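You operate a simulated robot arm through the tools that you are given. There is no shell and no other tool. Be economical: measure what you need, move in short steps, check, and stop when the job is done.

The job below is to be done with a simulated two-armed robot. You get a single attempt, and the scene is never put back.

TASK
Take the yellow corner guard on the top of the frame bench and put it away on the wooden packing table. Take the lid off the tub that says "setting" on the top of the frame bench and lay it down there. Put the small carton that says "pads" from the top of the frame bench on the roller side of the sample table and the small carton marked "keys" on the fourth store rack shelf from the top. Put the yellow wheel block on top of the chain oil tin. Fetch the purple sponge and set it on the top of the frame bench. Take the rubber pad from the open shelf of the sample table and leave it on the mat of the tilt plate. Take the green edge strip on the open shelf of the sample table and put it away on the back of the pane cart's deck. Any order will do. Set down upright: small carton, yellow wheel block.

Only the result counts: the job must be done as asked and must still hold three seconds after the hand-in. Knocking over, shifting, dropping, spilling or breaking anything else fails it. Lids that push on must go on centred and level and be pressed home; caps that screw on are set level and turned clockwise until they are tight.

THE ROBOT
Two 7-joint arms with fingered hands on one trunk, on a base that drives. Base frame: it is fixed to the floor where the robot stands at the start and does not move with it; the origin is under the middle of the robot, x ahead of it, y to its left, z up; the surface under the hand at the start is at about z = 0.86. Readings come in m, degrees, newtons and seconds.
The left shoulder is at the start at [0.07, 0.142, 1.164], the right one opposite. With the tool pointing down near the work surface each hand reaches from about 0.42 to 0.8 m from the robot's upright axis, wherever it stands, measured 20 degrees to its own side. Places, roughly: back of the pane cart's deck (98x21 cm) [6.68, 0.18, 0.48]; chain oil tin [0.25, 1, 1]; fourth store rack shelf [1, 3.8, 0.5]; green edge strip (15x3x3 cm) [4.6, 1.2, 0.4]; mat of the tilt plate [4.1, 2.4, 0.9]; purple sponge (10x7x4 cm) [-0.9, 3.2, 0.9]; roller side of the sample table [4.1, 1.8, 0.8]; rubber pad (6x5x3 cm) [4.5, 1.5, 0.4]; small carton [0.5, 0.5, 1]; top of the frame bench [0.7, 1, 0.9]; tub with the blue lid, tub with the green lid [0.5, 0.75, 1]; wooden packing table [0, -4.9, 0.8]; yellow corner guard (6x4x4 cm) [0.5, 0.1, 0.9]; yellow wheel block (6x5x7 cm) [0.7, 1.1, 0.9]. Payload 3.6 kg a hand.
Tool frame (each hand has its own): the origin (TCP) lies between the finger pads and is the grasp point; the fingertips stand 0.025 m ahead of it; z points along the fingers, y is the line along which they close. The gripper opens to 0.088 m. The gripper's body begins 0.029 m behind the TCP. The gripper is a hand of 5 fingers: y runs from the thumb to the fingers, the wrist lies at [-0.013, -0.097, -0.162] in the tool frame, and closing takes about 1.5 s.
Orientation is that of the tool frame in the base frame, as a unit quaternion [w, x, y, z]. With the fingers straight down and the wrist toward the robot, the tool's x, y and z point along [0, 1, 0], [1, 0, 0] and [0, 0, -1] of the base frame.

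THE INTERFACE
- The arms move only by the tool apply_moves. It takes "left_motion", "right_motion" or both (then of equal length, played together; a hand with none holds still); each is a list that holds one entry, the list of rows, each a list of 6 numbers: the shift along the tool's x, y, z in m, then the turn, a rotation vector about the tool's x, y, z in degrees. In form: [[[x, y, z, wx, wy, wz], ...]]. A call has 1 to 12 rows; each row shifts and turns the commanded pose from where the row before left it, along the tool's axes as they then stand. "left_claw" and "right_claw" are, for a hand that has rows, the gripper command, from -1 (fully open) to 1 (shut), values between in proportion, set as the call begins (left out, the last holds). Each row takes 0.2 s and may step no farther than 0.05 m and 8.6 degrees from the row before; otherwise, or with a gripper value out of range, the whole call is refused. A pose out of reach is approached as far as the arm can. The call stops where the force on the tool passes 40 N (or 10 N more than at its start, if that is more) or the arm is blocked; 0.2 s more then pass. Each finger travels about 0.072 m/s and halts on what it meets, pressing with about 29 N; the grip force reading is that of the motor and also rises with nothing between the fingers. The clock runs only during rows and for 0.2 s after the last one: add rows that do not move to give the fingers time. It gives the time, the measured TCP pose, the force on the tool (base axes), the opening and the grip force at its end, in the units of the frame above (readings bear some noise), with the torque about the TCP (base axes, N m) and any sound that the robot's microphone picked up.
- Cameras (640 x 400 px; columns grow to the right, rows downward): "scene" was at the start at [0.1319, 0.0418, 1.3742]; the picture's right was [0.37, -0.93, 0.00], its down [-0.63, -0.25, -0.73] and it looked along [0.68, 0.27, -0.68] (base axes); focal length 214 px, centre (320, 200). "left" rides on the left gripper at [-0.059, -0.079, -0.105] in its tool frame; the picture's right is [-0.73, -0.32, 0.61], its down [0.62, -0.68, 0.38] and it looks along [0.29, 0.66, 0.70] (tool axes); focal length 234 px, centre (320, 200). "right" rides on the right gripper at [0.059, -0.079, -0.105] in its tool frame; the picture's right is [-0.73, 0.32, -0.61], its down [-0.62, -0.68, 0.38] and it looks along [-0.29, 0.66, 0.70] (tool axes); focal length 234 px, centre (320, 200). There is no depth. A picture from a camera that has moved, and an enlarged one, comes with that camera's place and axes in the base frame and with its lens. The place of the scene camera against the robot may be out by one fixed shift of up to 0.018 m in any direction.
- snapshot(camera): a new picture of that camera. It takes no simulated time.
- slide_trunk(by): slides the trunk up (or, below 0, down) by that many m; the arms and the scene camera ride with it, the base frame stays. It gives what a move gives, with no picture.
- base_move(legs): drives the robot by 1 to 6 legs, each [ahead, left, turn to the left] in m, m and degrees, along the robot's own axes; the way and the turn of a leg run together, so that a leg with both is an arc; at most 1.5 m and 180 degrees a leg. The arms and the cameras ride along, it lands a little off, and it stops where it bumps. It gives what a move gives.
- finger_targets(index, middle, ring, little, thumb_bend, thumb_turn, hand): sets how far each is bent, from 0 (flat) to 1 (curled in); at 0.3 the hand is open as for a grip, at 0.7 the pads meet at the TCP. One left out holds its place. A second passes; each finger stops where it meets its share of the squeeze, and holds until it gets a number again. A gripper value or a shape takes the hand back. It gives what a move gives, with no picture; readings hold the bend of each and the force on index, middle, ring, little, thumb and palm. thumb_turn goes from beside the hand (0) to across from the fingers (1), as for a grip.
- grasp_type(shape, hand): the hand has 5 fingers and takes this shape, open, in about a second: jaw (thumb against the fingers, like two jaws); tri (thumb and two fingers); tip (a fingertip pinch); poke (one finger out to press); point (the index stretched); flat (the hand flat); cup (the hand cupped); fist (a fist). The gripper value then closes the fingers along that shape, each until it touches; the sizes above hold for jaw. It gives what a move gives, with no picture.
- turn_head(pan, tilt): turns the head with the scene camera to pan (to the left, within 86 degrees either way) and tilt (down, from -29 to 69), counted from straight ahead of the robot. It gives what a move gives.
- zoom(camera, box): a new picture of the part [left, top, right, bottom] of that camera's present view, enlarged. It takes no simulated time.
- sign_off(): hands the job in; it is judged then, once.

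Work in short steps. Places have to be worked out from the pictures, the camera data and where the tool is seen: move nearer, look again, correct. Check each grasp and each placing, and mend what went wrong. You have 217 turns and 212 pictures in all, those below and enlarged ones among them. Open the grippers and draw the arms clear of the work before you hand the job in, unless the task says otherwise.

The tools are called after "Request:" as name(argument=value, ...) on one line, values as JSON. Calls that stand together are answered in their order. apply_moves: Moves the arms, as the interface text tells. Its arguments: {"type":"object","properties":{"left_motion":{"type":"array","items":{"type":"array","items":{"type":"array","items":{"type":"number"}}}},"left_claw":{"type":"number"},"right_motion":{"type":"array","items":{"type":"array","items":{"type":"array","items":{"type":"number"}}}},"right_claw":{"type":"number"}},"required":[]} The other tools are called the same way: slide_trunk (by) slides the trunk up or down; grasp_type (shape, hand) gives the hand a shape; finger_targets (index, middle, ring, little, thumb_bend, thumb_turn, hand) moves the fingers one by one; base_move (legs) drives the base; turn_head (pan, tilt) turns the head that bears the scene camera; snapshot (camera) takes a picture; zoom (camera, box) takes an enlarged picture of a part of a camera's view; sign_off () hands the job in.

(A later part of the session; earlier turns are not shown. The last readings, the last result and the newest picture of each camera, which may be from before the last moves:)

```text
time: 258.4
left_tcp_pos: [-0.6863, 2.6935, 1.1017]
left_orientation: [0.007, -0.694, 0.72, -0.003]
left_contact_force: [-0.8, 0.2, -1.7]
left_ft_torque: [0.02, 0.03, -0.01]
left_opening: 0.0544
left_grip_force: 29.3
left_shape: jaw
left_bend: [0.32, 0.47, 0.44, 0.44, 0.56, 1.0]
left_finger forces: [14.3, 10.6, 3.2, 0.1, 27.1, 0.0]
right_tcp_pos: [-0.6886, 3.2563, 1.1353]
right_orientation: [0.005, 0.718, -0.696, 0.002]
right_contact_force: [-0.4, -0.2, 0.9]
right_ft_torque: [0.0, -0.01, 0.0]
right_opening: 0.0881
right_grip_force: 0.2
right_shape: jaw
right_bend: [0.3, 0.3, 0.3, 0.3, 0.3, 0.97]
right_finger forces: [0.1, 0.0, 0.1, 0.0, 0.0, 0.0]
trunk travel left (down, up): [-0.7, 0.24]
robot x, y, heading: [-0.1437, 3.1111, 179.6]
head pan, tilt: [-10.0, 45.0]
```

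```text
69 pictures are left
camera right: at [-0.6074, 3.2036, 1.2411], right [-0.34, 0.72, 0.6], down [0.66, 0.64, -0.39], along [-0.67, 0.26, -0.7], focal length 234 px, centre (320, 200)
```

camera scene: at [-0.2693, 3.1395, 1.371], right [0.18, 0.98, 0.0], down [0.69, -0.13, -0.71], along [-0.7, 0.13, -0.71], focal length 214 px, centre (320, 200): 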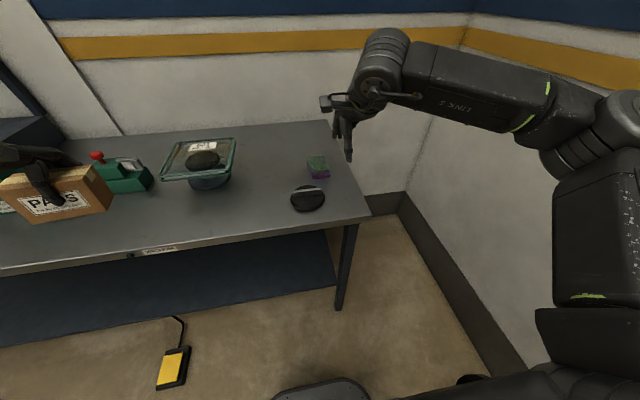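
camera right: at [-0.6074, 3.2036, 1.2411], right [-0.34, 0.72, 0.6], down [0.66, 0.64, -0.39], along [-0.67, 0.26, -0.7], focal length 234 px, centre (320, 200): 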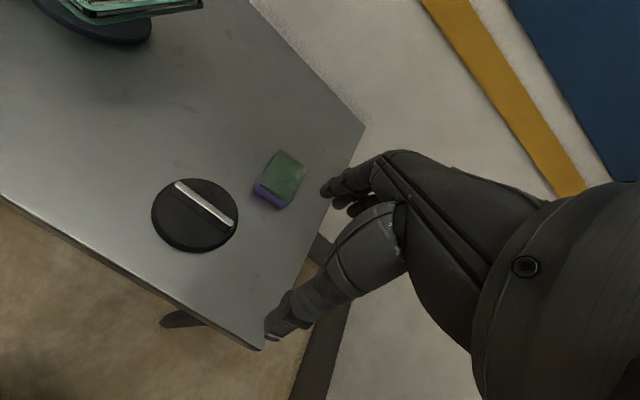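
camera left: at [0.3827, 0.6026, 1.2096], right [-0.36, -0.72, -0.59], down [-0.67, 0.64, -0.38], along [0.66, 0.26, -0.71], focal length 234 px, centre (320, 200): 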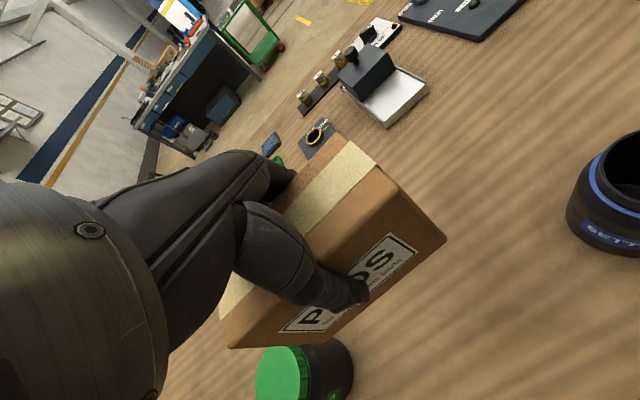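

The sponge's long side (10 cm) lies along x, so I need to grip across y (yaw ±90°). Test the right hand's clockwise yaw range at a more outward position.

Request:
apply_moves(right_motion=[[[-0.045, 0.02, 0, 0, 0, 0], [-0.045, 0.02, 0, 0, 0, 0], [-0.045, 0, 0, 0, 0, 0], [0, 0, 0, 0, 0, 8.5], [0, 0, 0, 0, 0, 8.5], [0, 0, 0, 0, 0, 8.5], [0, 0, 0, 0, 0, 8.5], [0, 0, 0, 0, 0, 8.5], [0, 0, 0, 0, 0, 8.5], [0, 0, 0, 0, 0, 8.5], [0, 0, 0, 0, 0, 8.5]]])

```text
time: 260.8
left_tcp_pos: [-0.6875, 2.6927, 1.1013]
left_orientation: [0.008, -0.694, 0.72, -0.002]
left_contact_force: [-0.3, 0.7, -1.4]
left_ft_torque: [0.05, 0.0, 0.0]
left_opening: 0.0548
left_grip_force: 28.9
left_shape: jaw
left_bend: [0.32, 0.47, 0.44, 0.44, 0.56, 1.0]
left_finger forces: [14.2, 10.9, 3.1, 0.0, 27.0, 0.0]
right_tcp_pos: [-0.7336, 3.3908, 1.1352]
right_orientation: [-0.003, -0.205, 0.979, -0.004]
right_contact_force: [-0.5, -0.2, -0.6]
right_ft_torque: [-0.03, 0.03, -0.02]
right_opening: 0.0876
right_grip_force: 0.1
right_shape: jaw
right_bend: [0.3, 0.3, 0.3, 0.3, 0.3, 0.97]
right_finger forces: [0.0, 0.0, 0.0, 0.0, 0.0, 0.0]
trunk travel left (down, up): [-0.7, 0.24]
robot x, y, heading: [-0.1421, 3.1117, 179.7]
head pan, tilt: [-10.0, 45.0]
```

−68° works. Add 15° and move over the sponge (−0.90,3.24) at this height.

Request:
apply_moves(right_motion=[[[0, 0, 0, 0, 0, 7.5], [0, 0, 0, 0, 0, 7.5], [-0.04, -0.035, 0, 0, 0, 0], [-0.04, -0.035, 0, 0, 0, 0], [-0.04, -0.035, 0, 0, 0, 0], [-0.03, -0.025, 0, 0, 0, 0], [0, 0, 0, 0, 0, 0]]])

Request:
snapshot(camera="right")

```text
refused: row 3 steps farther than a row can; nothing moved
```

```text
68 pictures are left
camera right: at [-0.7553, 3.2961, 1.2408], right [0.54, 0.59, 0.6], down [0.84, -0.38, -0.38], along [0.0, 0.71, -0.7], focal length 234 px, centre (320, 200)
```

right: 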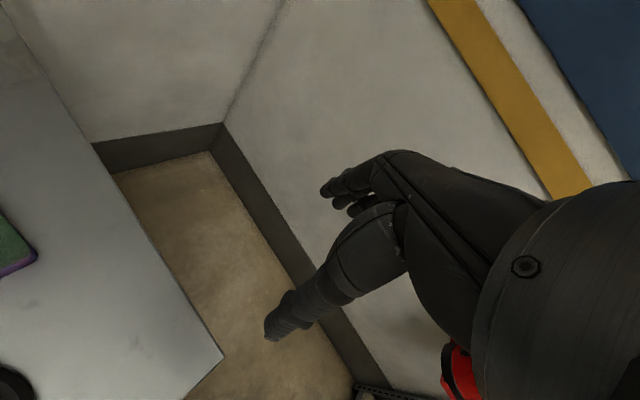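

Request:
apply_moves(right_motion=[[[0, 0, 0, 0, 0, 7.5], [0, 0, 0, 0, 0, 7.5], [0.03, -0.022, 0, 0, 0, 0], [0.03, -0.022, 0, 0, 0, 0], [0.03, -0.022, 0, 0, 0, 0], [0.03, -0.022, 0, 0, 0, 0], [0.03, -0.022, 0, 0, 0, 0], [0.03, -0.022, 0, 0, 0, 0], [0, 0, 0, 0, 0, 0]]])

Request:
snapshot(camera="right")

```text
time: 262.8
left_tcp_pos: [-0.6867, 2.6939, 1.1014]
left_orientation: [0.007, -0.694, 0.719, -0.004]
left_contact_force: [-0.2, -0.4, -1.8]
left_ft_torque: [0.03, 0.05, -0.04]
left_opening: 0.0549
left_grip_force: 28.5
left_shape: jaw
left_bend: [0.32, 0.47, 0.44, 0.44, 0.56, 1.0]
left_finger forces: [14.2, 10.6, 3.1, 0.1, 27.1, 0.1]
right_tcp_pos: [-0.7776, 3.2775, 1.0822]
right_orientation: [-0.009, -0.146, 0.989, -0.009]
right_contact_force: [0.4, -0.4, -0.5]
right_ft_torque: [0.01, -0.02, 0.01]
right_opening: 0.088
right_grip_force: 0.0
right_shape: jaw
right_bend: [0.3, 0.3, 0.3, 0.3, 0.3, 0.97]
right_finger forces: [0.0, 0.0, 0.0, 0.0, 0.0, 0.1]
right hand out of reach, approached as far as the arm can: row 1, 2, 4, 5, 6, 7, 8
trunk travel left (down, up): [-0.7, 0.24]
robot x, y, heading: [-0.1441, 3.1144, 179.5]
head pan, tilt: [-10.0, 45.0]
```

```text
67 pictures are left
camera right: at [-0.8089, 3.1884, 1.1907], right [0.61, 0.53, 0.59], down [0.79, -0.48, -0.39], along [0.07, 0.7, -0.71], focal length 234 px, centre (320, 200)
```

right: 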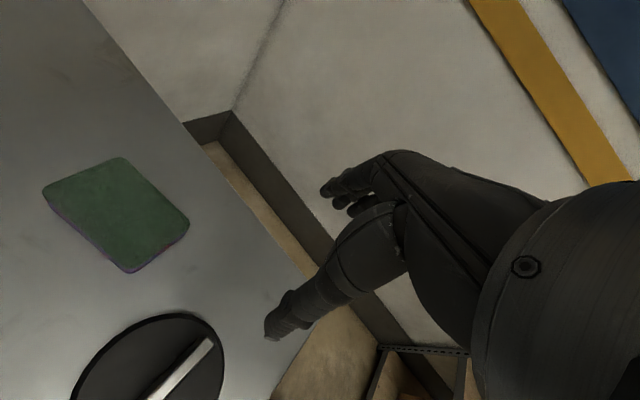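

Reach is limited here while carrying PADS. I'll deliver PADS first and return for the sponge later. Restore the right hand, then drive toward the sample table.

Request:
apply_moves(right_motion=[[[-0.04, 0, -0.02, 0, 0, 0], [-0.04, 0, -0.02, 0, 0, 0], [-0.02, 0, 0, 0, 0, -8], [0, 0, 0, 0, 0, -8], [0, 0, 0, 0, 0, -8], [0, 0, 0, 0, 0, -8], [0, 0, 0, 0, 0, -8], [0, 0, 0, 0, 0, -8], [0, 0, 0, 0, 0, -8], [0, 0, 0, 0, 0, -8], [0, 0, 0, 0, 0, -8]]])

Request:
base_move(legs=[[-0.6, 0, 0], [0, 0.45, 0], [-1.2, 0, 0], [-0.6, 0, 0], [0, 0, -179]])

Request:
turn_head(pan=-5, tilt=25)

Request:
snapshot(camera="scene")

```text
time: 265.1
left_tcp_pos: [-0.6865, 2.6937, 1.1011]
left_orientation: [0.007, -0.694, 0.72, -0.003]
left_contact_force: [-0.7, -0.6, -2.1]
left_ft_torque: [0.03, 0.01, 0.01]
left_opening: 0.0547
left_grip_force: 29.3
left_shape: jaw
left_bend: [0.32, 0.47, 0.44, 0.44, 0.56, 1.0]
left_finger forces: [14.2, 10.7, 3.1, 0.1, 27.1, 0.1]
right_tcp_pos: [-0.6807, 3.3084, 1.1225]
right_orientation: [-0.009, -0.7, 0.714, -0.002]
right_contact_force: [0.4, 0.1, -0.5]
right_ft_torque: [0.02, 0.03, 0.02]
right_opening: 0.0879
right_grip_force: 0.0
right_shape: jaw
right_bend: [0.3, 0.3, 0.3, 0.3, 0.3, 0.97]
right_finger forces: [0.0, 0.0, 0.2, 0.0, 0.1, 0.0]
trunk travel left (down, up): [-0.7, 0.24]
robot x, y, heading: [-0.145, 3.1119, 179.4]
head pan, tilt: [-10.0, 45.0]
```

```text
time: 287.0
left_tcp_pos: [2.8157, 3.0555, 1.1004]
left_orientation: [-0.003, 0.727, 0.687, -0.007]
left_contact_force: [0.1, 0.8, -2.5]
left_ft_torque: [-0.06, -0.02, 0.0]
left_opening: 0.0543
left_grip_force: 28.6
left_shape: jaw
left_bend: [0.32, 0.47, 0.45, 0.44, 0.57, 1.0]
left_finger forces: [13.8, 9.9, 2.9, 0.1, 25.6, 0.1]
right_tcp_pos: [2.7988, 2.4419, 1.1218]
right_orientation: [-0.001, 0.723, 0.691, 0.01]
right_contact_force: [0.2, -0.3, -0.4]
right_ft_torque: [-0.01, -0.01, 0.01]
right_opening: 0.0881
right_grip_force: 0.1
right_shape: jaw
right_bend: [0.3, 0.3, 0.3, 0.3, 0.3, 0.97]
right_finger forces: [0.0, 0.1, 0.0, 0.0, 0.1, 0.0]
trunk travel left (down, up): [-0.7, 0.24]
robot x, y, heading: [2.2629, 2.6464, -1.7]
head pan, tilt: [-10.0, 45.0]
```

```text
time: 287.8
left_tcp_pos: [2.8168, 3.0552, 1.1022]
left_orientation: [-0.004, 0.727, 0.687, -0.007]
left_contact_force: [-0.2, 0.0, -2.1]
left_ft_torque: [-0.02, -0.02, -0.02]
left_opening: 0.0542
left_grip_force: 28.8
left_shape: jaw
left_bend: [0.32, 0.47, 0.45, 0.44, 0.57, 1.0]
left_finger forces: [13.7, 9.9, 3.0, 0.0, 25.7, 0.0]
right_tcp_pos: [2.7994, 2.442, 1.121]
right_orientation: [-0.002, 0.722, 0.691, 0.009]
right_contact_force: [-0.5, 0.0, 0.8]
right_ft_torque: [0.0, 0.02, -0.02]
right_opening: 0.0879
right_grip_force: 0.2
right_shape: jaw
right_bend: [0.3, 0.3, 0.3, 0.3, 0.3, 0.97]
right_finger forces: [0.1, 0.0, 0.0, 0.1, 0.1, 0.0]
trunk travel left (down, up): [-0.7, 0.24]
robot x, y, heading: [2.2649, 2.6455, -1.9]
head pan, tilt: [-5.0, 25.0]
```

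```text
66 pictures are left
camera scene: at [2.4127, 2.6452, 1.4013], right [-0.12, -0.99, 0.0], down [-0.42, 0.05, -0.91], along [0.9, -0.11, -0.42], focal length 214 px, centre (320, 200)
```

scene: 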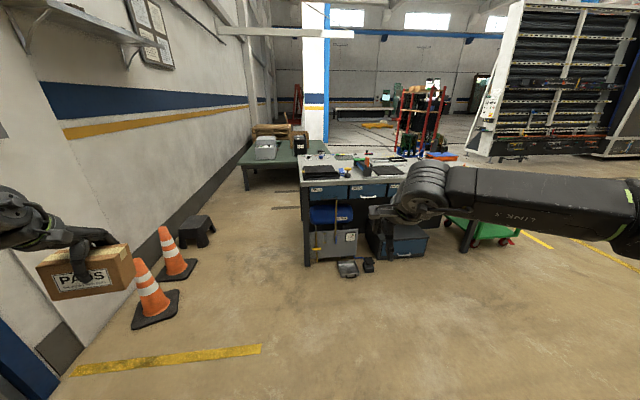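

The sample table front is at x≈3.87, y≈1.2–2.6. Move to about (3.1,1.95) and look at the top.

Request:
base_move(legs=[[0, -0.7, 1.9], [0.8, 0, 0]])

Request:
turn_head(pan=0, tilt=32)

Request:
snapshot(camera="scene")

```text
time: 295.5
left_tcp_pos: [3.5892, 2.3476, 1.1022]
left_orientation: [-0.004, 0.724, 0.689, -0.007]
left_contact_force: [0.5, -0.6, -1.9]
left_ft_torque: [-0.02, -0.01, -0.02]
left_opening: 0.0544
left_grip_force: 29.6
left_shape: jaw
left_bend: [0.32, 0.47, 0.45, 0.44, 0.57, 1.0]
left_finger forces: [13.7, 10.0, 2.9, 0.0, 25.7, 0.0]
right_tcp_pos: [3.5752, 1.7357, 1.1221]
right_orientation: [-0.002, 0.721, 0.693, 0.009]
right_contact_force: [-0.3, -0.3, 0.4]
right_ft_torque: [0.0, 0.02, 0.0]
right_opening: 0.088
right_grip_force: 0.1
right_shape: jaw
right_bend: [0.3, 0.3, 0.3, 0.3, 0.3, 0.97]
right_finger forces: [0.0, 0.0, 0.0, 0.0, 0.1, 0.1]
trunk travel left (down, up): [-0.7, 0.24]
robot x, y, heading: [3.0467, 1.9379, -1.2]
head pan, tilt: [-5.0, 25.0]
```

```text
time: 296.2
left_tcp_pos: [3.59, 2.3486, 1.1007]
left_orientation: [-0.002, 0.725, 0.689, -0.006]
left_contact_force: [0.3, 0.2, -2.5]
left_ft_torque: [-0.01, -0.03, -0.02]
left_opening: 0.0544
left_grip_force: 29.0
left_shape: jaw
left_bend: [0.32, 0.47, 0.45, 0.44, 0.57, 1.0]
left_finger forces: [13.7, 9.8, 3.0, 0.0, 25.6, 0.0]
right_tcp_pos: [3.5758, 1.7337, 1.1214]
right_orientation: [-0.002, 0.721, 0.693, 0.009]
right_contact_force: [-0.4, -0.8, 0.2]
right_ft_torque: [-0.01, 0.03, 0.03]
right_opening: 0.088
right_grip_force: 0.0
right_shape: jaw
right_bend: [0.3, 0.3, 0.3, 0.3, 0.3, 0.97]
right_finger forces: [0.0, 0.0, 0.0, 0.0, 0.0, 0.0]
trunk travel left (down, up): [-0.7, 0.24]
robot x, y, heading: [3.0415, 1.9406, -1.6]
head pan, tilt: [0.0, 32.0]
```

```text
65 pictures are left
camera scene: at [3.1869, 1.9431, 1.3903], right [-0.02, -1.0, 0.0], down [-0.53, 0.01, -0.85], along [0.85, -0.02, -0.53], focal length 214 px, centre (320, 200)
```

scene: 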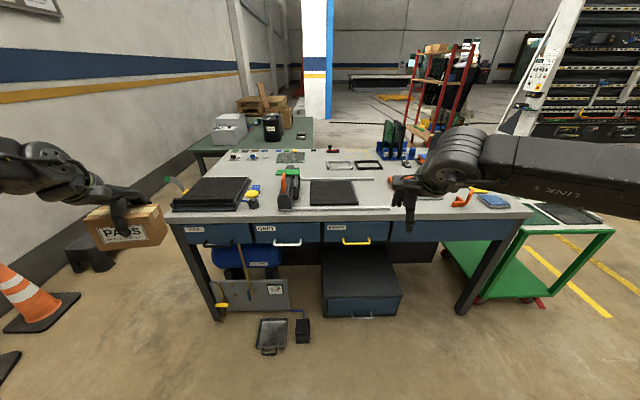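

Zoom on the tabletop to identify the roller side and tilt plate.

Request:
zoom(camera="scene", box=[160, 140, 400, 260])

```text
2.67 times, centred on (280, 200) of scene
camera zoom: at [3.1869, 1.9431, 1.3903], right [-0.02, -1.0, 0.0], down [-0.53, 0.01, -0.85], along [0.85, -0.02, -0.53], focal length 572 px, centre (427, 200)
```

zoom: 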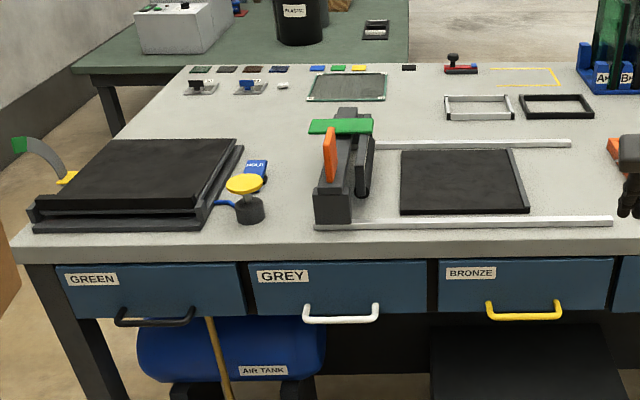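

The black bed between rails right of the roller gantry, centred ≈(4.11,1.855), is the roller side. Bring the base to (3.5,1.445) so the left hand places PADS there.

Request:
base_move(legs=[[0, -0.49, 1.6], [0.44, 0, 0]])

Request:
snapshot(camera="left")

Request:
snapshot(camera="scene")

```text
time: 301.3
left_tcp_pos: [4.0098, 1.9026, 1.1014]
left_orientation: [-0.003, 0.71, 0.704, -0.007]
left_contact_force: [-0.6, -0.7, -1.5]
left_ft_torque: [-0.03, -0.03, 0.01]
left_opening: 0.0544
left_grip_force: 28.9
left_shape: jaw
left_bend: [0.32, 0.47, 0.45, 0.44, 0.57, 1.0]
left_finger forces: [13.7, 9.8, 3.1, 0.1, 25.8, 0.0]
right_tcp_pos: [4.0193, 1.2917, 1.122]
right_orientation: [-0.002, 0.706, 0.709, 0.01]
right_contact_force: [-0.4, 0.8, 0.3]
right_ft_torque: [-0.01, 0.0, 0.02]
right_opening: 0.0881
right_grip_force: 0.0
right_shape: jaw
right_bend: [0.3, 0.3, 0.3, 0.3, 0.3, 0.97]
right_finger forces: [0.1, 0.0, 0.1, 0.0, 0.1, 0.0]
trunk travel left (down, up): [-0.7, 0.24]
robot x, y, heading: [3.4738, 1.4728, 0.9]
head pan, tilt: [0.0, 32.0]
```

```text
63 pictures are left
camera left: at [3.9306, 1.8452, 1.2088], right [-0.34, -0.73, -0.6], down [-0.68, 0.63, -0.38], along [0.65, 0.28, -0.71], focal length 234 px, centre (320, 200)
```

left: 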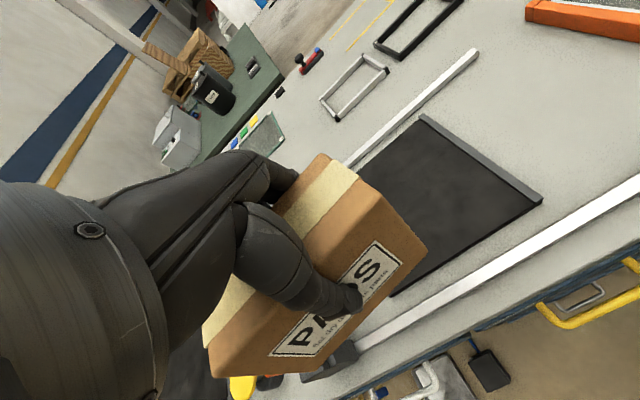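

```text
62 pictures are left
camera scene: at [3.622, 1.4832, 1.3904], right [0.02, -1.0, 0.0], down [-0.53, -0.01, -0.85], along [0.85, 0.01, -0.53], focal length 214 px, centre (320, 200)
```

scene: 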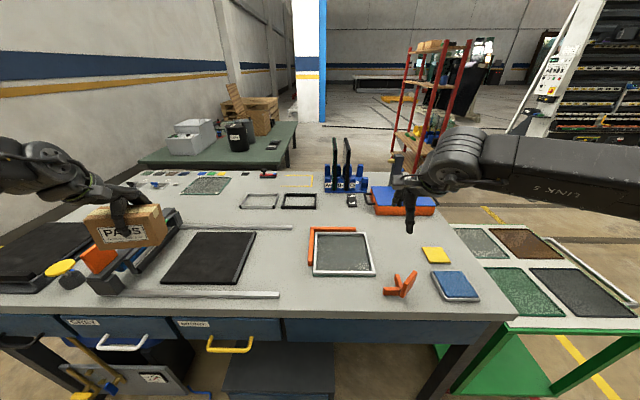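

Bed centre ≈(4.12,1.835). Shift the base −0.068 in y, +0.06 ahead, then lower toward the bed.

Request:
base_move(legs=[[0.06, -0.068, -0.9]])

Request:
apply_moves(left_motion=[[[0, 0.035, 0, 0, 0, 0], [0, 0, 0.04, 0, 0, 0], [0, 0, 0.04, 0, 0, 0], [0, 0, 0.03, 0, 0, 0], [0, 0, 0, 0, 0, 0]]])

Request:
snapshot(camera="scene")

```text
time: 302.4
left_tcp_pos: [4.0754, 1.8275, 1.1009]
left_orientation: [-0.003, 0.715, 0.699, -0.008]
left_contact_force: [0.0, -1.1, -3.4]
left_ft_torque: [-0.01, -0.03, 0.03]
left_opening: 0.0541
left_grip_force: 28.7
left_shape: jaw
left_bend: [0.32, 0.47, 0.45, 0.44, 0.57, 1.0]
left_finger forces: [13.8, 9.8, 3.1, 0.1, 25.8, 0.0]
right_tcp_pos: [4.0775, 1.2146, 1.1221]
right_orientation: [-0.001, 0.711, 0.703, 0.009]
right_contact_force: [-0.3, 0.4, 0.9]
right_ft_torque: [0.0, -0.03, 0.01]
right_opening: 0.0883
right_grip_force: 0.1
right_shape: jaw
right_bend: [0.3, 0.3, 0.3, 0.3, 0.3, 0.97]
right_finger forces: [0.0, 0.0, 0.0, 0.0, 0.0, 0.0]
trunk travel left (down, up): [-0.7, 0.24]
robot x, y, heading: [3.5384, 1.4028, 0.3]
head pan, tilt: [0.0, 32.0]
```

```text
time: 303.6
left_tcp_pos: [4.1097, 1.8267, 0.9908]
left_orientation: [-0.003, 0.715, 0.699, -0.006]
left_contact_force: [0.5, 0.7, -2.3]
left_ft_torque: [-0.02, 0.0, -0.02]
left_opening: 0.0542
left_grip_force: 28.8
left_shape: jaw
left_bend: [0.32, 0.47, 0.45, 0.44, 0.57, 1.0]
left_finger forces: [13.9, 9.8, 2.9, 0.0, 25.8, 0.1]
right_tcp_pos: [4.0773, 1.2139, 1.1223]
right_orientation: [-0.001, 0.712, 0.703, 0.008]
right_contact_force: [-1.0, 0.1, -0.1]
right_ft_torque: [0.02, -0.01, 0.0]
right_opening: 0.0878
right_grip_force: 0.1
right_shape: jaw
right_bend: [0.3, 0.3, 0.3, 0.3, 0.3, 0.97]
right_finger forces: [0.0, 0.0, 0.0, 0.0, 0.0, 0.0]
trunk travel left (down, up): [-0.7, 0.24]
robot x, y, heading: [3.5343, 1.3992, -0.0]
head pan, tilt: [0.0, 32.0]
```

```text
61 pictures are left
camera scene: at [3.6827, 1.4123, 1.3904], right [0.0, -1.0, 0.0], down [-0.53, 0.0, -0.85], along [0.85, 0.0, -0.53], focal length 214 px, centre (320, 200)
```

scene: 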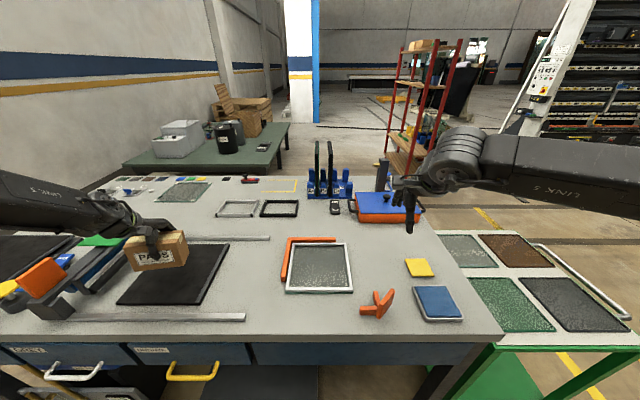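

Lower onto the bed in small steps.

Request:
apply_moves(left_motion=[[[0, 0, 0.02, 0, 0, 0], [0, 0, 0.015, 0, 0, 0], [0, 0, 0.006, 0, 0, 0], [0, 0, 0.005, 0, 0, 0], [0, 0, 0.005, 0, 0, 0], [0, 0, 0, 0, 0, 0]]])

```text
time: 305.0
left_tcp_pos: [4.1082, 1.8246, 0.9401]
left_orientation: [-0.002, 0.716, 0.698, -0.007]
left_contact_force: [-0.2, -0.3, -1.7]
left_ft_torque: [-0.06, -0.01, -0.01]
left_opening: 0.0543
left_grip_force: 28.8
left_shape: jaw
left_bend: [0.32, 0.47, 0.45, 0.44, 0.57, 1.0]
left_finger forces: [13.6, 9.8, 2.9, 0.1, 25.8, 0.0]
right_tcp_pos: [4.0768, 1.2149, 1.1218]
right_orientation: [-0.002, 0.712, 0.702, 0.009]
right_contact_force: [-0.2, 0.3, -0.1]
right_ft_torque: [-0.02, 0.03, 0.01]
right_opening: 0.0881
right_grip_force: 0.1
right_shape: jaw
right_bend: [0.3, 0.3, 0.3, 0.3, 0.3, 0.97]
right_finger forces: [0.1, 0.1, 0.0, 0.0, 0.0, 0.0]
trunk travel left (down, up): [-0.7, 0.24]
robot x, y, heading: [3.5393, 1.4016, 0.2]
head pan, tilt: [0.0, 32.0]
```

Request:
apply_moves(left_motion=[[[0, 0, 0.005, 0, 0, 0], [0, 0, 0.005, 0, 0, 0], [0, 0, 0.004, 0, 0, 0], [0, 0, 0, 0, 0, 0]]])

Request:
zoom(camera="scene", box=[90, 180, 270, 330])

```text
time: 306.0
left_tcp_pos: [4.1095, 1.8268, 0.926]
left_orientation: [-0.003, 0.716, 0.698, -0.007]
left_contact_force: [-0.9, -0.2, -1.9]
left_ft_torque: [-0.02, -0.02, 0.0]
left_opening: 0.0544
left_grip_force: 29.0
left_shape: jaw
left_bend: [0.32, 0.47, 0.45, 0.44, 0.57, 1.0]
left_finger forces: [13.8, 9.8, 2.9, 0.0, 25.7, 0.1]
right_tcp_pos: [4.077, 1.2136, 1.1222]
right_orientation: [-0.002, 0.711, 0.703, 0.01]
right_contact_force: [-0.1, -0.2, 0.0]
right_ft_torque: [0.03, 0.01, 0.01]
right_opening: 0.088
right_grip_force: 0.1
right_shape: jaw
right_bend: [0.3, 0.3, 0.3, 0.3, 0.3, 0.97]
right_finger forces: [0.1, 0.1, 0.0, 0.0, 0.0, 0.1]
trunk travel left (down, up): [-0.7, 0.24]
robot x, y, heading: [3.5348, 1.4006, 0.2]
head pan, tilt: [0.0, 32.0]
```

```text
2.67 times, centred on (180, 255) of scene
camera zoom: at [3.6832, 1.4127, 1.3903], right [0.0, -1.0, 0.0], down [-0.53, 0.0, -0.85], along [0.85, 0.0, -0.53], focal length 572 px, centre (693, 53)
```

zoom: 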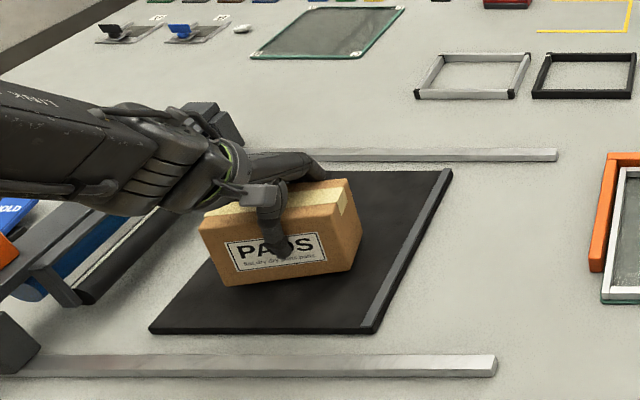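

Still above the bed; continue lowering until contact.

Request:
apply_moves(left_motion=[[[0, 0, 0.006, 0, 0, 0], [0, 0, 0.006, 0, 0, 0], [0, 0, 0.005, 0, 0, 0], [0, 0, 0.004, 0, 0, 0], [0, 0, 0, 0, 0, 0]]])

```text
time: 307.0
left_tcp_pos: [4.1076, 1.8249, 0.9149]
left_orientation: [0.001, 0.715, 0.699, 0.001]
left_contact_force: [-9.3, 0.8, 27.3]
left_ft_torque: [-0.04, -0.22, 0.05]
left_opening: 0.0526
left_grip_force: 29.1
left_shape: jaw
left_bend: [0.31, 0.46, 0.45, 0.44, 0.58, 0.99]
left_finger forces: [14.8, 10.9, 2.1, 0.0, 36.9, 0.1]
right_tcp_pos: [4.072, 1.2127, 1.1239]
right_orientation: [-0.001, 0.71, 0.704, 0.012]
right_contact_force: [-0.8, 0.0, 0.2]
right_ft_torque: [0.02, -0.01, 0.0]
right_opening: 0.0881
right_grip_force: 0.1
right_shape: jaw
right_bend: [0.3, 0.3, 0.3, 0.3, 0.3, 0.97]
right_finger forces: [0.1, 0.0, 0.0, 0.0, 0.0, 0.0]
trunk travel left (down, up): [-0.7, 0.24]
robot x, y, heading: [3.5357, 1.4037, 0.1]
head pan, tilt: [0.0, 32.0]
stopped in row 5 (left hand): the force on the tool passed its limit at 43 N (the readings are from after the stop); the commanded pose is now the measured one
```

Contact. Ease up 3 mm, open slowly, rise.

Request:
apply_moves(left_motion=[[[0, 0, -0.002, 0, 0, 0], [0, 0, -0.001, 0, 0, 0], [0, 0, 0, 0, 0, 0]]])

Request:
apply_moves(left_motion=[[[0, 0, 0, 0, 0, 0], [0, 0, 0, 0, 0, 0], [0, 0, 0, 0, 0, 0], [0, 0, 0, 0, 0, 0], [0, 0, -0.02, 0, 0, 0], [0, 0, -0.04, 0, 0, 0], [0, 0, -0.045, 0, 0, 0], [0, 0, -0.045, 0, 0, 0], [0, 0, -0.045, 0, 0, 0], [0, 0, 0, 0, 0, 0]]], left_claw=-1)

Request:
zoom(camera="scene", box=[0, 170, 280, 350])

```text
time: 307.8
left_tcp_pos: [4.108, 1.8246, 0.9154]
left_orientation: [0.001, 0.715, 0.7, -0.001]
left_contact_force: [-4.6, 1.5, 19.4]
left_ft_torque: [-0.07, -0.24, 0.07]
left_opening: 0.0527
left_grip_force: 29.1
left_shape: jaw
left_bend: [0.31, 0.46, 0.45, 0.44, 0.59, 0.99]
left_finger forces: [15.6, 11.2, 2.3, 0.1, 34.5, 0.1]
right_tcp_pos: [4.0731, 1.2116, 1.1225]
right_orientation: [0.0, 0.711, 0.703, 0.012]
right_contact_force: [0.0, -0.2, 0.5]
right_ft_torque: [0.01, -0.01, 0.01]
right_opening: 0.0879
right_grip_force: 0.1
right_shape: jaw
right_bend: [0.3, 0.3, 0.3, 0.3, 0.3, 0.97]
right_finger forces: [0.1, 0.0, 0.0, 0.0, 0.0, 0.0]
trunk travel left (down, up): [-0.7, 0.24]
robot x, y, heading: [3.5359, 1.3994, 0.4]
head pan, tilt: [0.0, 32.0]
```

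```text
time: 310.0
left_tcp_pos: [4.113, 1.8256, 1.1058]
left_orientation: [-0.001, 0.715, 0.699, -0.004]
left_contact_force: [0.5, -0.3, 0.0]
left_ft_torque: [-0.01, 0.0, -0.03]
left_opening: 0.088
left_grip_force: 0.2
left_shape: jaw
left_bend: [0.3, 0.3, 0.3, 0.3, 0.3, 0.97]
left_finger forces: [0.0, 0.1, 0.0, 0.0, 0.1, 0.0]
right_tcp_pos: [4.0787, 1.2144, 1.121]
right_orientation: [-0.002, 0.711, 0.703, 0.01]
right_contact_force: [-0.9, -0.2, -0.6]
right_ft_torque: [-0.02, -0.01, 0.01]
right_opening: 0.0879
right_grip_force: 0.0
right_shape: jaw
right_bend: [0.3, 0.3, 0.3, 0.3, 0.3, 0.97]
right_finger forces: [0.0, 0.1, 0.0, 0.0, 0.0, 0.0]
trunk travel left (down, up): [-0.7, 0.24]
robot x, y, heading: [3.5403, 1.4019, 0.2]
head pan, tilt: [0.0, 32.0]
```

```text
2.22 times, centred on (140, 260) of scene
camera zoom: at [3.6836, 1.4131, 1.3902], right [0.0, -1.0, 0.0], down [-0.53, 0.0, -0.85], along [0.85, 0.0, -0.53], focal length 477 px, centre (720, 67)
```

zoom: 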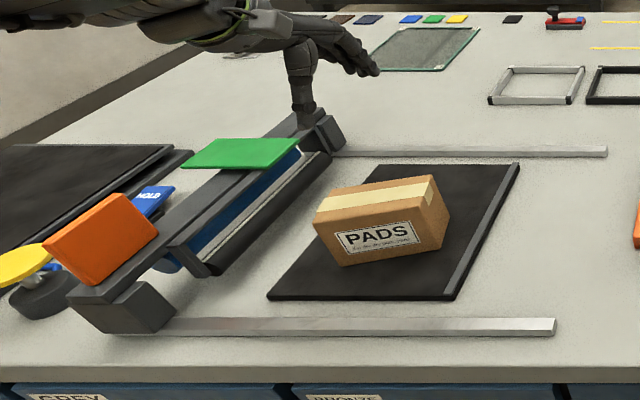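

PADS stands on the roller bed. The open shelf must be reached from the back; drive around the right side of the green trolley and look.

Request:
base_move(legs=[[-0.65, 0, 0], [0, -1.4, 0], [0, -0.55, 0], [1.5, 0, 0], [1.25, 0, 0]])

Request:
turn_head(pan=80, tilt=15)

Request:
snapshot(camera="scene")

Request:
turn_head(pan=15, tilt=25)

Request:
snapshot(camera="scene")

```text
time: 335.8
left_tcp_pos: [6.2215, -0.1391, 1.1052]
left_orientation: [-0.002, 0.716, 0.698, -0.004]
left_contact_force: [-0.4, 0.1, 0.7]
left_ft_torque: [0.01, 0.03, -0.02]
left_opening: 0.0881
left_grip_force: 0.0
left_shape: jaw
left_bend: [0.3, 0.3, 0.3, 0.3, 0.3, 0.97]
left_finger forces: [0.0, 0.0, 0.0, 0.0, 0.0, 0.0]
right_tcp_pos: [6.1852, -0.7498, 1.1217]
right_orientation: [-0.002, 0.712, 0.702, 0.009]
right_contact_force: [0.0, -0.7, -0.5]
right_ft_torque: [-0.03, 0.0, 0.0]
right_opening: 0.0881
right_grip_force: 0.1
right_shape: jaw
right_bend: [0.3, 0.3, 0.3, 0.3, 0.3, 0.97]
right_finger forces: [0.0, 0.0, 0.0, 0.0, 0.0, 0.0]
trunk travel left (down, up): [-0.7, 0.24]
robot x, y, heading: [5.6499, -0.5621, 0.0]
head pan, tilt: [0.0, 32.0]
```

```text
time: 337.3
left_tcp_pos: [6.2216, -0.1368, 1.1062]
left_orientation: [-0.001, 0.717, 0.697, -0.004]
left_contact_force: [0.3, 0.1, 0.0]
left_ft_torque: [0.01, -0.01, -0.01]
left_opening: 0.088
left_grip_force: 0.0
left_shape: jaw
left_bend: [0.3, 0.3, 0.3, 0.3, 0.3, 0.97]
left_finger forces: [0.1, 0.1, 0.0, 0.0, 0.0, 0.0]
right_tcp_pos: [6.1855, -0.7507, 1.122]
right_orientation: [-0.002, 0.712, 0.702, 0.009]
right_contact_force: [0.2, -0.2, 0.6]
right_ft_torque: [0.04, 0.03, -0.02]
right_opening: 0.0881
right_grip_force: 0.0
right_shape: jaw
right_bend: [0.3, 0.3, 0.3, 0.3, 0.3, 0.97]
right_finger forces: [0.1, 0.0, 0.1, 0.0, 0.0, 0.0]
trunk travel left (down, up): [-0.7, 0.24]
robot x, y, heading: [5.6459, -0.5615, 0.2]
head pan, tilt: [80.0, 15.0]
```

```text
58 pictures are left
camera scene: at [5.7179, -0.4585, 1.4177], right [0.98, -0.18, 0.0], down [-0.05, -0.26, -0.97], along [0.17, 0.95, -0.26], focal length 214 px, centre (320, 200)
```

scene: 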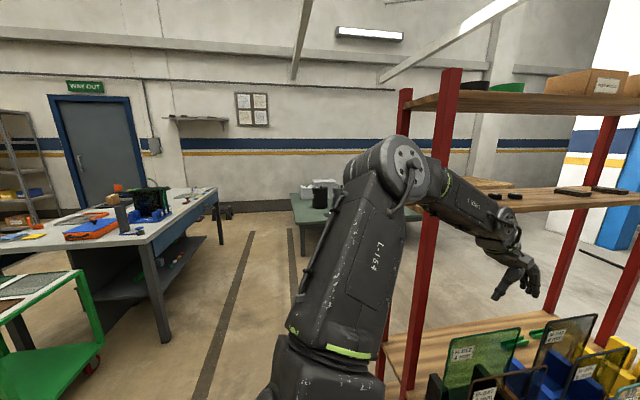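

```text
time: 338.7
left_tcp_pos: [6.221, -0.138, 1.1045]
left_orientation: [-0.001, 0.716, 0.698, -0.004]
left_contact_force: [0.3, 0.3, 0.2]
left_ft_torque: [0.0, 0.0, -0.02]
left_opening: 0.0879
left_grip_force: 0.0
left_shape: jaw
left_bend: [0.3, 0.3, 0.3, 0.3, 0.3, 0.97]
left_finger forces: [0.0, 0.0, 0.0, 0.1, 0.1, 0.0]
right_tcp_pos: [6.1853, -0.7497, 1.1234]
right_orientation: [-0.002, 0.712, 0.702, 0.009]
right_contact_force: [0.4, 0.1, 0.1]
right_ft_torque: [-0.01, -0.02, -0.01]
right_opening: 0.0882
right_grip_force: 0.0
right_shape: jaw
right_bend: [0.3, 0.3, 0.3, 0.3, 0.3, 0.97]
right_finger forces: [0.0, 0.0, 0.1, 0.0, 0.0, 0.0]
trunk travel left (down, up): [-0.7, 0.24]
robot x, y, heading: [5.648, -0.5656, 0.2]
head pan, tilt: [15.0, 25.0]
```

```text
57 pictures are left
camera scene: at [5.7905, -0.5266, 1.4015], right [0.26, -0.97, 0.0], down [-0.41, -0.11, -0.91], along [0.88, 0.23, -0.42], focal length 214 px, centre (320, 200)
```

scene: 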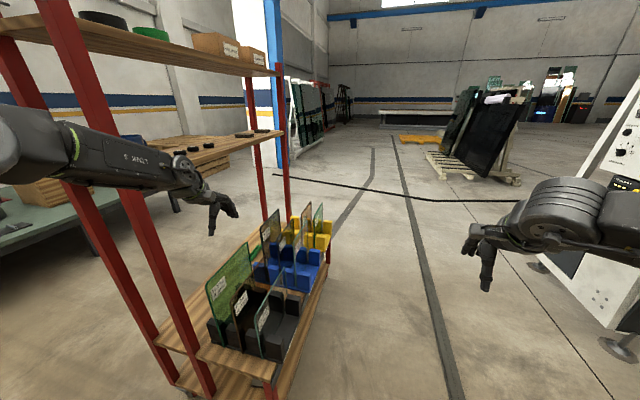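

The red cart is the pane cart (deck under its shelves, accessible from +y side). The open shelf is visible on the sample table's back side. Drive to its back: (5.62,1.34) heading 180°.

Request:
base_move(legs=[[-0.6, 0, 0], [0, 0, 179.8], [-0.55, 0, 0], [0, -1.5, 0], [0, -0.4, 0]])

Request:
slide_trunk(by=-0.4)

Request:
turn_head(pan=0, tilt=25)

Request:
snapshot(camera="scene")

```text
time: 361.4
left_tcp_pos: [5.0313, 0.9361, 1.1056]
left_orientation: [0.004, -0.699, 0.715, -0.002]
left_contact_force: [0.0, 0.4, 0.5]
left_ft_torque: [-0.02, 0.01, 0.0]
left_opening: 0.088
left_grip_force: 0.2
left_shape: jaw
left_bend: [0.3, 0.3, 0.3, 0.3, 0.3, 0.97]
left_finger forces: [0.0, 0.1, 0.0, 0.0, 0.1, 0.0]
right_tcp_pos: [5.0664, 1.5483, 1.1226]
right_orientation: [-0.009, -0.703, 0.711, -0.001]
right_contact_force: [0.5, 0.6, -0.2]
right_ft_torque: [-0.03, 0.0, -0.02]
right_opening: 0.088
right_grip_force: 0.0
right_shape: jaw
right_bend: [0.3, 0.3, 0.3, 0.3, 0.3, 0.97]
right_finger forces: [0.1, 0.0, 0.1, 0.1, 0.0, 0.0]
trunk travel left (down, up): [-0.7, 0.24]
robot x, y, heading: [5.6055, 1.3614, -180.1]
head pan, tilt: [15.0, 25.0]
```

```text
time: 365.2
left_tcp_pos: [5.0328, 0.9376, 0.7051]
left_orientation: [0.004, -0.699, 0.715, -0.002]
left_contact_force: [-0.4, 0.1, 0.6]
left_ft_torque: [0.0, 0.01, -0.06]
left_opening: 0.0882
left_grip_force: 0.0
left_shape: jaw
left_bend: [0.3, 0.3, 0.3, 0.3, 0.3, 0.97]
left_finger forces: [0.0, 0.0, 0.0, 0.0, 0.0, 0.0]
right_tcp_pos: [5.068, 1.5478, 0.722]
right_orientation: [-0.009, -0.703, 0.711, -0.002]
right_contact_force: [0.2, 1.1, 0.2]
right_ft_torque: [-0.03, -0.02, 0.03]
right_opening: 0.0881
right_grip_force: 0.1
right_shape: jaw
right_bend: [0.3, 0.3, 0.3, 0.3, 0.3, 0.97]
right_finger forces: [0.0, 0.0, 0.0, 0.1, 0.0, 0.1]
trunk travel left (down, up): [-0.3, 0.64]
robot x, y, heading: [5.6068, 1.3628, -180.0]
head pan, tilt: [15.0, 25.0]
```

```text
time: 366.0
left_tcp_pos: [5.0321, 0.9375, 0.705]
left_orientation: [0.005, -0.699, 0.715, -0.001]
left_contact_force: [-0.2, -0.1, 0.1]
left_ft_torque: [-0.04, 0.0, -0.01]
left_opening: 0.0878
left_grip_force: 0.0
left_shape: jaw
left_bend: [0.3, 0.3, 0.3, 0.3, 0.3, 0.97]
left_finger forces: [0.1, 0.0, 0.1, 0.0, 0.0, 0.0]
right_tcp_pos: [5.0659, 1.5475, 0.7215]
right_orientation: [-0.009, -0.703, 0.711, -0.002]
right_contact_force: [0.0, 0.0, -0.2]
right_ft_torque: [0.0, 0.01, 0.03]
right_opening: 0.0879
right_grip_force: 0.1
right_shape: jaw
right_bend: [0.3, 0.3, 0.3, 0.3, 0.3, 0.97]
right_finger forces: [0.0, 0.0, 0.1, 0.0, 0.1, 0.0]
trunk travel left (down, up): [-0.3, 0.64]
robot x, y, heading: [5.6056, 1.3611, -179.7]
head pan, tilt: [0.0, 25.0]
```

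```text
56 pictures are left
camera scene: at [5.4676, 1.372, 1.0015], right [0.0, 1.0, 0.0], down [0.42, 0.0, -0.91], along [-0.91, 0.0, -0.42], focal length 214 px, centre (320, 200)
```

scene: 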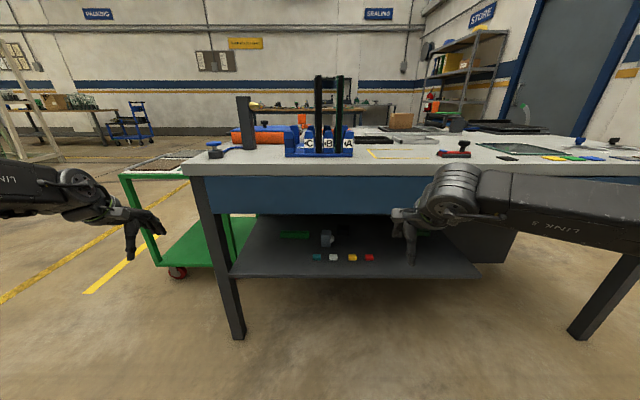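

Request:
zoom(camera="scene", box=[230, 190, 470, 300])

```text
2.67 times, centred on (350, 245) of scene
camera zoom: at [5.4676, 1.372, 1.0015], right [0.0, 1.0, 0.0], down [0.42, 0.0, -0.91], along [-0.91, 0.0, -0.42], focal length 572 px, centre (240, 80)
```

zoom: 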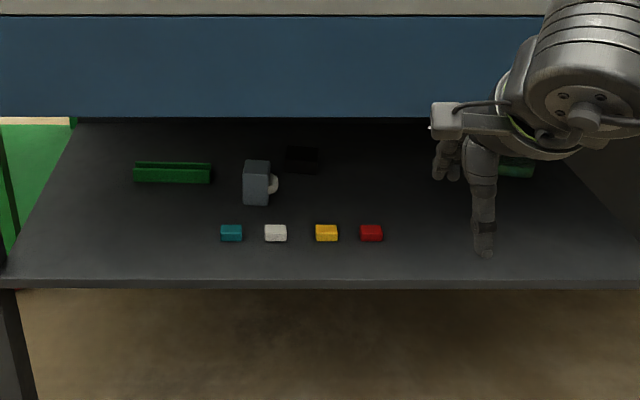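

Strip ≈(4.60,1.25), rubber pad = black block ≈(4.55,1.49), shelf z≈0.40, opening up to ≈0.70. Back off, line up the right hand with the strip, and lower.

Request:
base_move(legs=[[-0.08, 0, 0], [0, 0.3, 0]])

Request:
slide_trunk(by=-0.16)

Request:
apply_moves(right_motion=[[[0, 0, 0.035, 0, 0, 0], [0, 0, 0.035, 0, 0, 0], [0, 0, 0.03, 0, 0, 0], [0, 0, 0, 0, 0, 0]]])

Request:
snapshot(camera="scene")

```text
time: 368.7
left_tcp_pos: [5.1133, 0.6328, 0.7055]
left_orientation: [0.003, -0.699, 0.715, 0.0]
left_contact_force: [-0.3, 0.9, -0.1]
left_ft_torque: [0.03, 0.02, -0.01]
left_opening: 0.0883
left_grip_force: 0.1
left_shape: jaw
left_bend: [0.3, 0.3, 0.3, 0.3, 0.3, 0.97]
left_finger forces: [0.1, 0.1, 0.0, 0.1, 0.0, 0.0]
right_tcp_pos: [5.1468, 1.2443, 0.721]
right_orientation: [-0.008, -0.704, 0.71, -0.002]
right_contact_force: [1.1, 1.0, 0.7]
right_ft_torque: [0.02, -0.01, -0.02]
right_opening: 0.0882
right_grip_force: 0.0
right_shape: jaw
right_bend: [0.3, 0.3, 0.3, 0.3, 0.3, 0.97]
right_finger forces: [0.1, 0.1, 0.0, 0.0, 0.0, 0.0]
trunk travel left (down, up): [-0.3, 0.64]
robot x, y, heading: [5.684, 1.0564, -179.8]
head pan, tilt: [0.0, 25.0]
```

```text
time: 370.5
left_tcp_pos: [5.1132, 0.6328, 0.5449]
left_orientation: [0.003, -0.699, 0.715, -0.001]
left_contact_force: [-0.2, 0.6, -1.1]
left_ft_torque: [0.04, -0.01, 0.02]
left_opening: 0.088
left_grip_force: 0.1
left_shape: jaw
left_bend: [0.3, 0.3, 0.3, 0.3, 0.3, 0.97]
left_finger forces: [0.0, 0.0, 0.1, 0.0, 0.0, 0.1]
right_tcp_pos: [5.1479, 1.2451, 0.5625]
right_orientation: [-0.009, -0.704, 0.71, -0.002]
right_contact_force: [-0.4, 0.4, 0.5]
right_ft_torque: [0.0, 0.01, -0.03]
right_opening: 0.088
right_grip_force: 0.1
right_shape: jaw
right_bend: [0.3, 0.3, 0.3, 0.3, 0.3, 0.97]
right_finger forces: [0.0, 0.0, 0.0, 0.0, 0.1, 0.1]
trunk travel left (down, up): [-0.14, 0.8]
robot x, y, heading: [5.6857, 1.0617, -179.8]
head pan, tilt: [0.0, 25.0]
```

```text
time: 371.5
left_tcp_pos: [5.1127, 0.6322, 0.5454]
left_orientation: [0.004, -0.7, 0.715, -0.002]
left_contact_force: [-0.1, -0.1, 0.0]
left_ft_torque: [0.03, 0.0, -0.01]
left_opening: 0.0879
left_grip_force: 0.1
left_shape: jaw
left_bend: [0.3, 0.3, 0.3, 0.3, 0.3, 0.97]
left_finger forces: [0.1, 0.0, 0.1, 0.0, 0.0, 0.0]
right_tcp_pos: [5.1458, 1.2429, 0.4617]
right_orientation: [-0.009, -0.705, 0.71, -0.001]
right_contact_force: [0.2, 0.3, -0.7]
right_ft_torque: [-0.01, 0.01, -0.04]
right_opening: 0.0881
right_grip_force: 0.1
right_shape: jaw
right_bend: [0.3, 0.3, 0.3, 0.3, 0.3, 0.97]
right_finger forces: [0.0, 0.1, 0.1, 0.1, 0.0, 0.0]
trunk travel left (down, up): [-0.14, 0.8]
robot x, y, heading: [5.6869, 1.0612, -179.8]
head pan, tilt: [0.0, 25.0]
```

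```text
54 pictures are left
camera scene: at [5.5478, 1.0684, 0.8414], right [0.0, 1.0, 0.0], down [0.42, 0.0, -0.91], along [-0.91, 0.0, -0.42], focal length 214 px, centre (320, 200)
```

scene: 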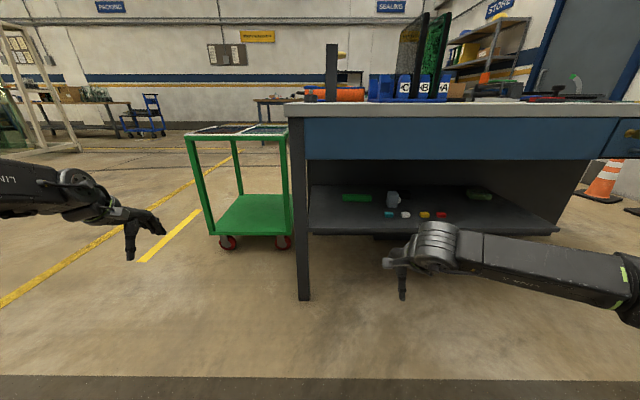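

Opening is tight (≈0.39–0.66). Pitch the hand 15° forward to lower the wrist, then advance base 0.36.

Request:
apply_moves(right_motion=[[[0, 0, 0, -7.5, 0, 0], [0, 0, 0, -7.5, 0, 0], [0, 0, 0, 0, 0, 0]]])

Request:
base_move(legs=[[0.36, 0, 0]])

Request:
snapshot(camera="right")

Request:
snapshot(camera="scene")

```text
time: 372.3
left_tcp_pos: [5.1135, 0.6318, 0.5448]
left_orientation: [0.003, -0.699, 0.715, -0.001]
left_contact_force: [0.1, -0.1, 0.4]
left_ft_torque: [0.02, -0.01, -0.03]
left_opening: 0.088
left_grip_force: 0.1
left_shape: jaw
left_bend: [0.3, 0.3, 0.3, 0.3, 0.3, 0.97]
left_finger forces: [0.0, 0.1, 0.1, 0.1, 0.0, 0.0]
right_tcp_pos: [5.1448, 1.2437, 0.4611]
right_orientation: [-0.101, -0.696, 0.705, 0.092]
right_contact_force: [1.2, 0.7, 0.8]
right_ft_torque: [0.03, -0.02, 0.03]
right_opening: 0.0883
right_grip_force: 0.2
right_shape: jaw
right_bend: [0.3, 0.3, 0.3, 0.3, 0.3, 0.97]
right_finger forces: [0.1, 0.0, 0.1, 0.0, 0.0, 0.0]
trunk travel left (down, up): [-0.14, 0.8]
robot x, y, heading: [5.6855, 1.0586, -179.8]
head pan, tilt: [0.0, 25.0]
```

```text
time: 374.7
left_tcp_pos: [4.75, 0.6288, 0.5455]
left_orientation: [0.004, -0.7, 0.714, -0.001]
left_contact_force: [0.7, 0.4, -0.4]
left_ft_torque: [0.0, -0.03, -0.02]
left_opening: 0.088
left_grip_force: 0.1
left_shape: jaw
left_bend: [0.3, 0.3, 0.3, 0.3, 0.3, 0.97]
left_finger forces: [0.0, 0.0, 0.1, 0.0, 0.0, 0.1]
right_tcp_pos: [4.7813, 1.2395, 0.462]
right_orientation: [-0.1, -0.697, 0.704, 0.092]
right_contact_force: [-0.6, 0.6, -0.7]
right_ft_torque: [-0.04, 0.02, -0.02]
right_opening: 0.0879
right_grip_force: 0.0
right_shape: jaw
right_bend: [0.3, 0.3, 0.3, 0.3, 0.3, 0.97]
right_finger forces: [0.1, 0.0, 0.0, 0.0, 0.0, 0.0]
trunk travel left (down, up): [-0.14, 0.8]
robot x, y, heading: [5.3217, 1.0578, -179.6]
head pan, tilt: [0.0, 25.0]
```

```text
53 pictures are left
camera right: at [4.8848, 1.1826, 0.5432], right [-0.14, 0.74, 0.66], down [0.56, 0.61, -0.56], along [-0.82, 0.29, -0.5], focal length 234 px, centre (320, 200)
```

right: 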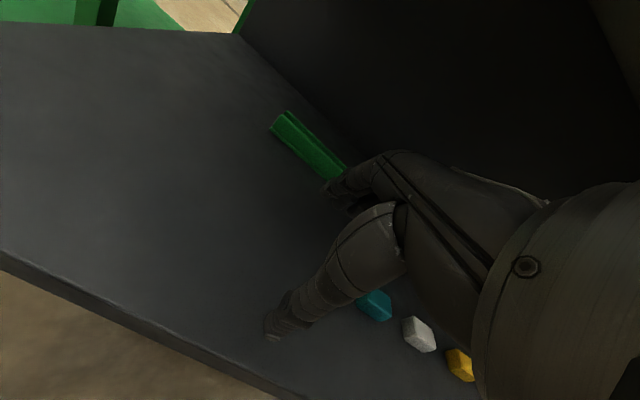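

```text
52 pictures are left
camera scene: at [5.1837, 1.0661, 0.8414], right [-0.01, 1.0, 0.0], down [0.42, 0.0, -0.91], along [-0.91, -0.01, -0.42], focal length 214 px, centre (320, 200)
```

scene: 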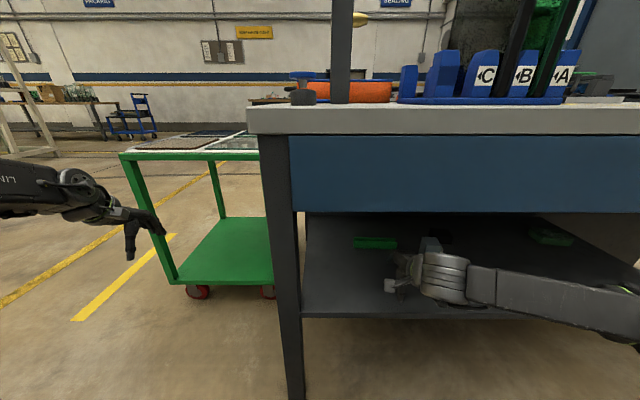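

Strip ≈(4.575,1.245). Extend 0.203 ahead at this height, then look.

Request:
apply_moves(right_motion=[[[-0.003, 0.039, 0.0105, 0, 0, 0], [-0.003, 0.039, 0.0105, 0, 0, 0], [0, 0.039, 0.0105, 0, 0, 0], [0, 0.039, 0.0105, 0, 0, 0], [0, 0.04, 0.0105, 0, 0, 0], [0, 0, 0, 0, 0, 0]]])

Request:
snapshot(camera="right")

```text
time: 376.1
left_tcp_pos: [4.7498, 0.6287, 0.5449]
left_orientation: [0.004, -0.7, 0.714, -0.001]
left_contact_force: [0.1, 0.1, -0.5]
left_ft_torque: [-0.02, 0.0, -0.03]
left_opening: 0.0881
left_grip_force: 0.0
left_shape: jaw
left_bend: [0.3, 0.3, 0.3, 0.3, 0.3, 0.97]
left_finger forces: [0.1, 0.0, 0.0, 0.0, 0.0, 0.0]
right_tcp_pos: [4.5774, 1.248, 0.4655]
right_orientation: [-0.101, -0.698, 0.703, 0.091]
right_contact_force: [0.3, -0.3, -0.4]
right_ft_torque: [0.0, 0.02, -0.03]
right_opening: 0.0879
right_grip_force: 0.1
right_shape: jaw
right_bend: [0.3, 0.3, 0.3, 0.3, 0.3, 0.97]
right_finger forces: [0.1, 0.0, 0.0, 0.1, 0.0, 0.1]
trunk travel left (down, up): [-0.14, 0.8]
robot x, y, heading: [5.3213, 1.0576, -179.7]
head pan, tilt: [0.0, 25.0]
```

```text
51 pictures are left
camera right: at [4.6818, 1.1907, 0.5465], right [-0.14, 0.74, 0.66], down [0.56, 0.61, -0.56], along [-0.82, 0.29, -0.5], focal length 234 px, centre (320, 200)
```

right: 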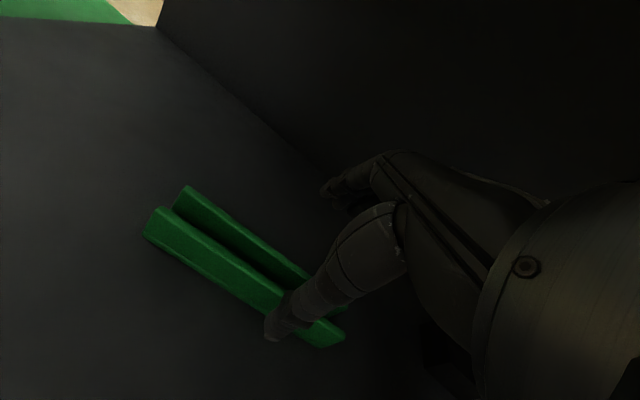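

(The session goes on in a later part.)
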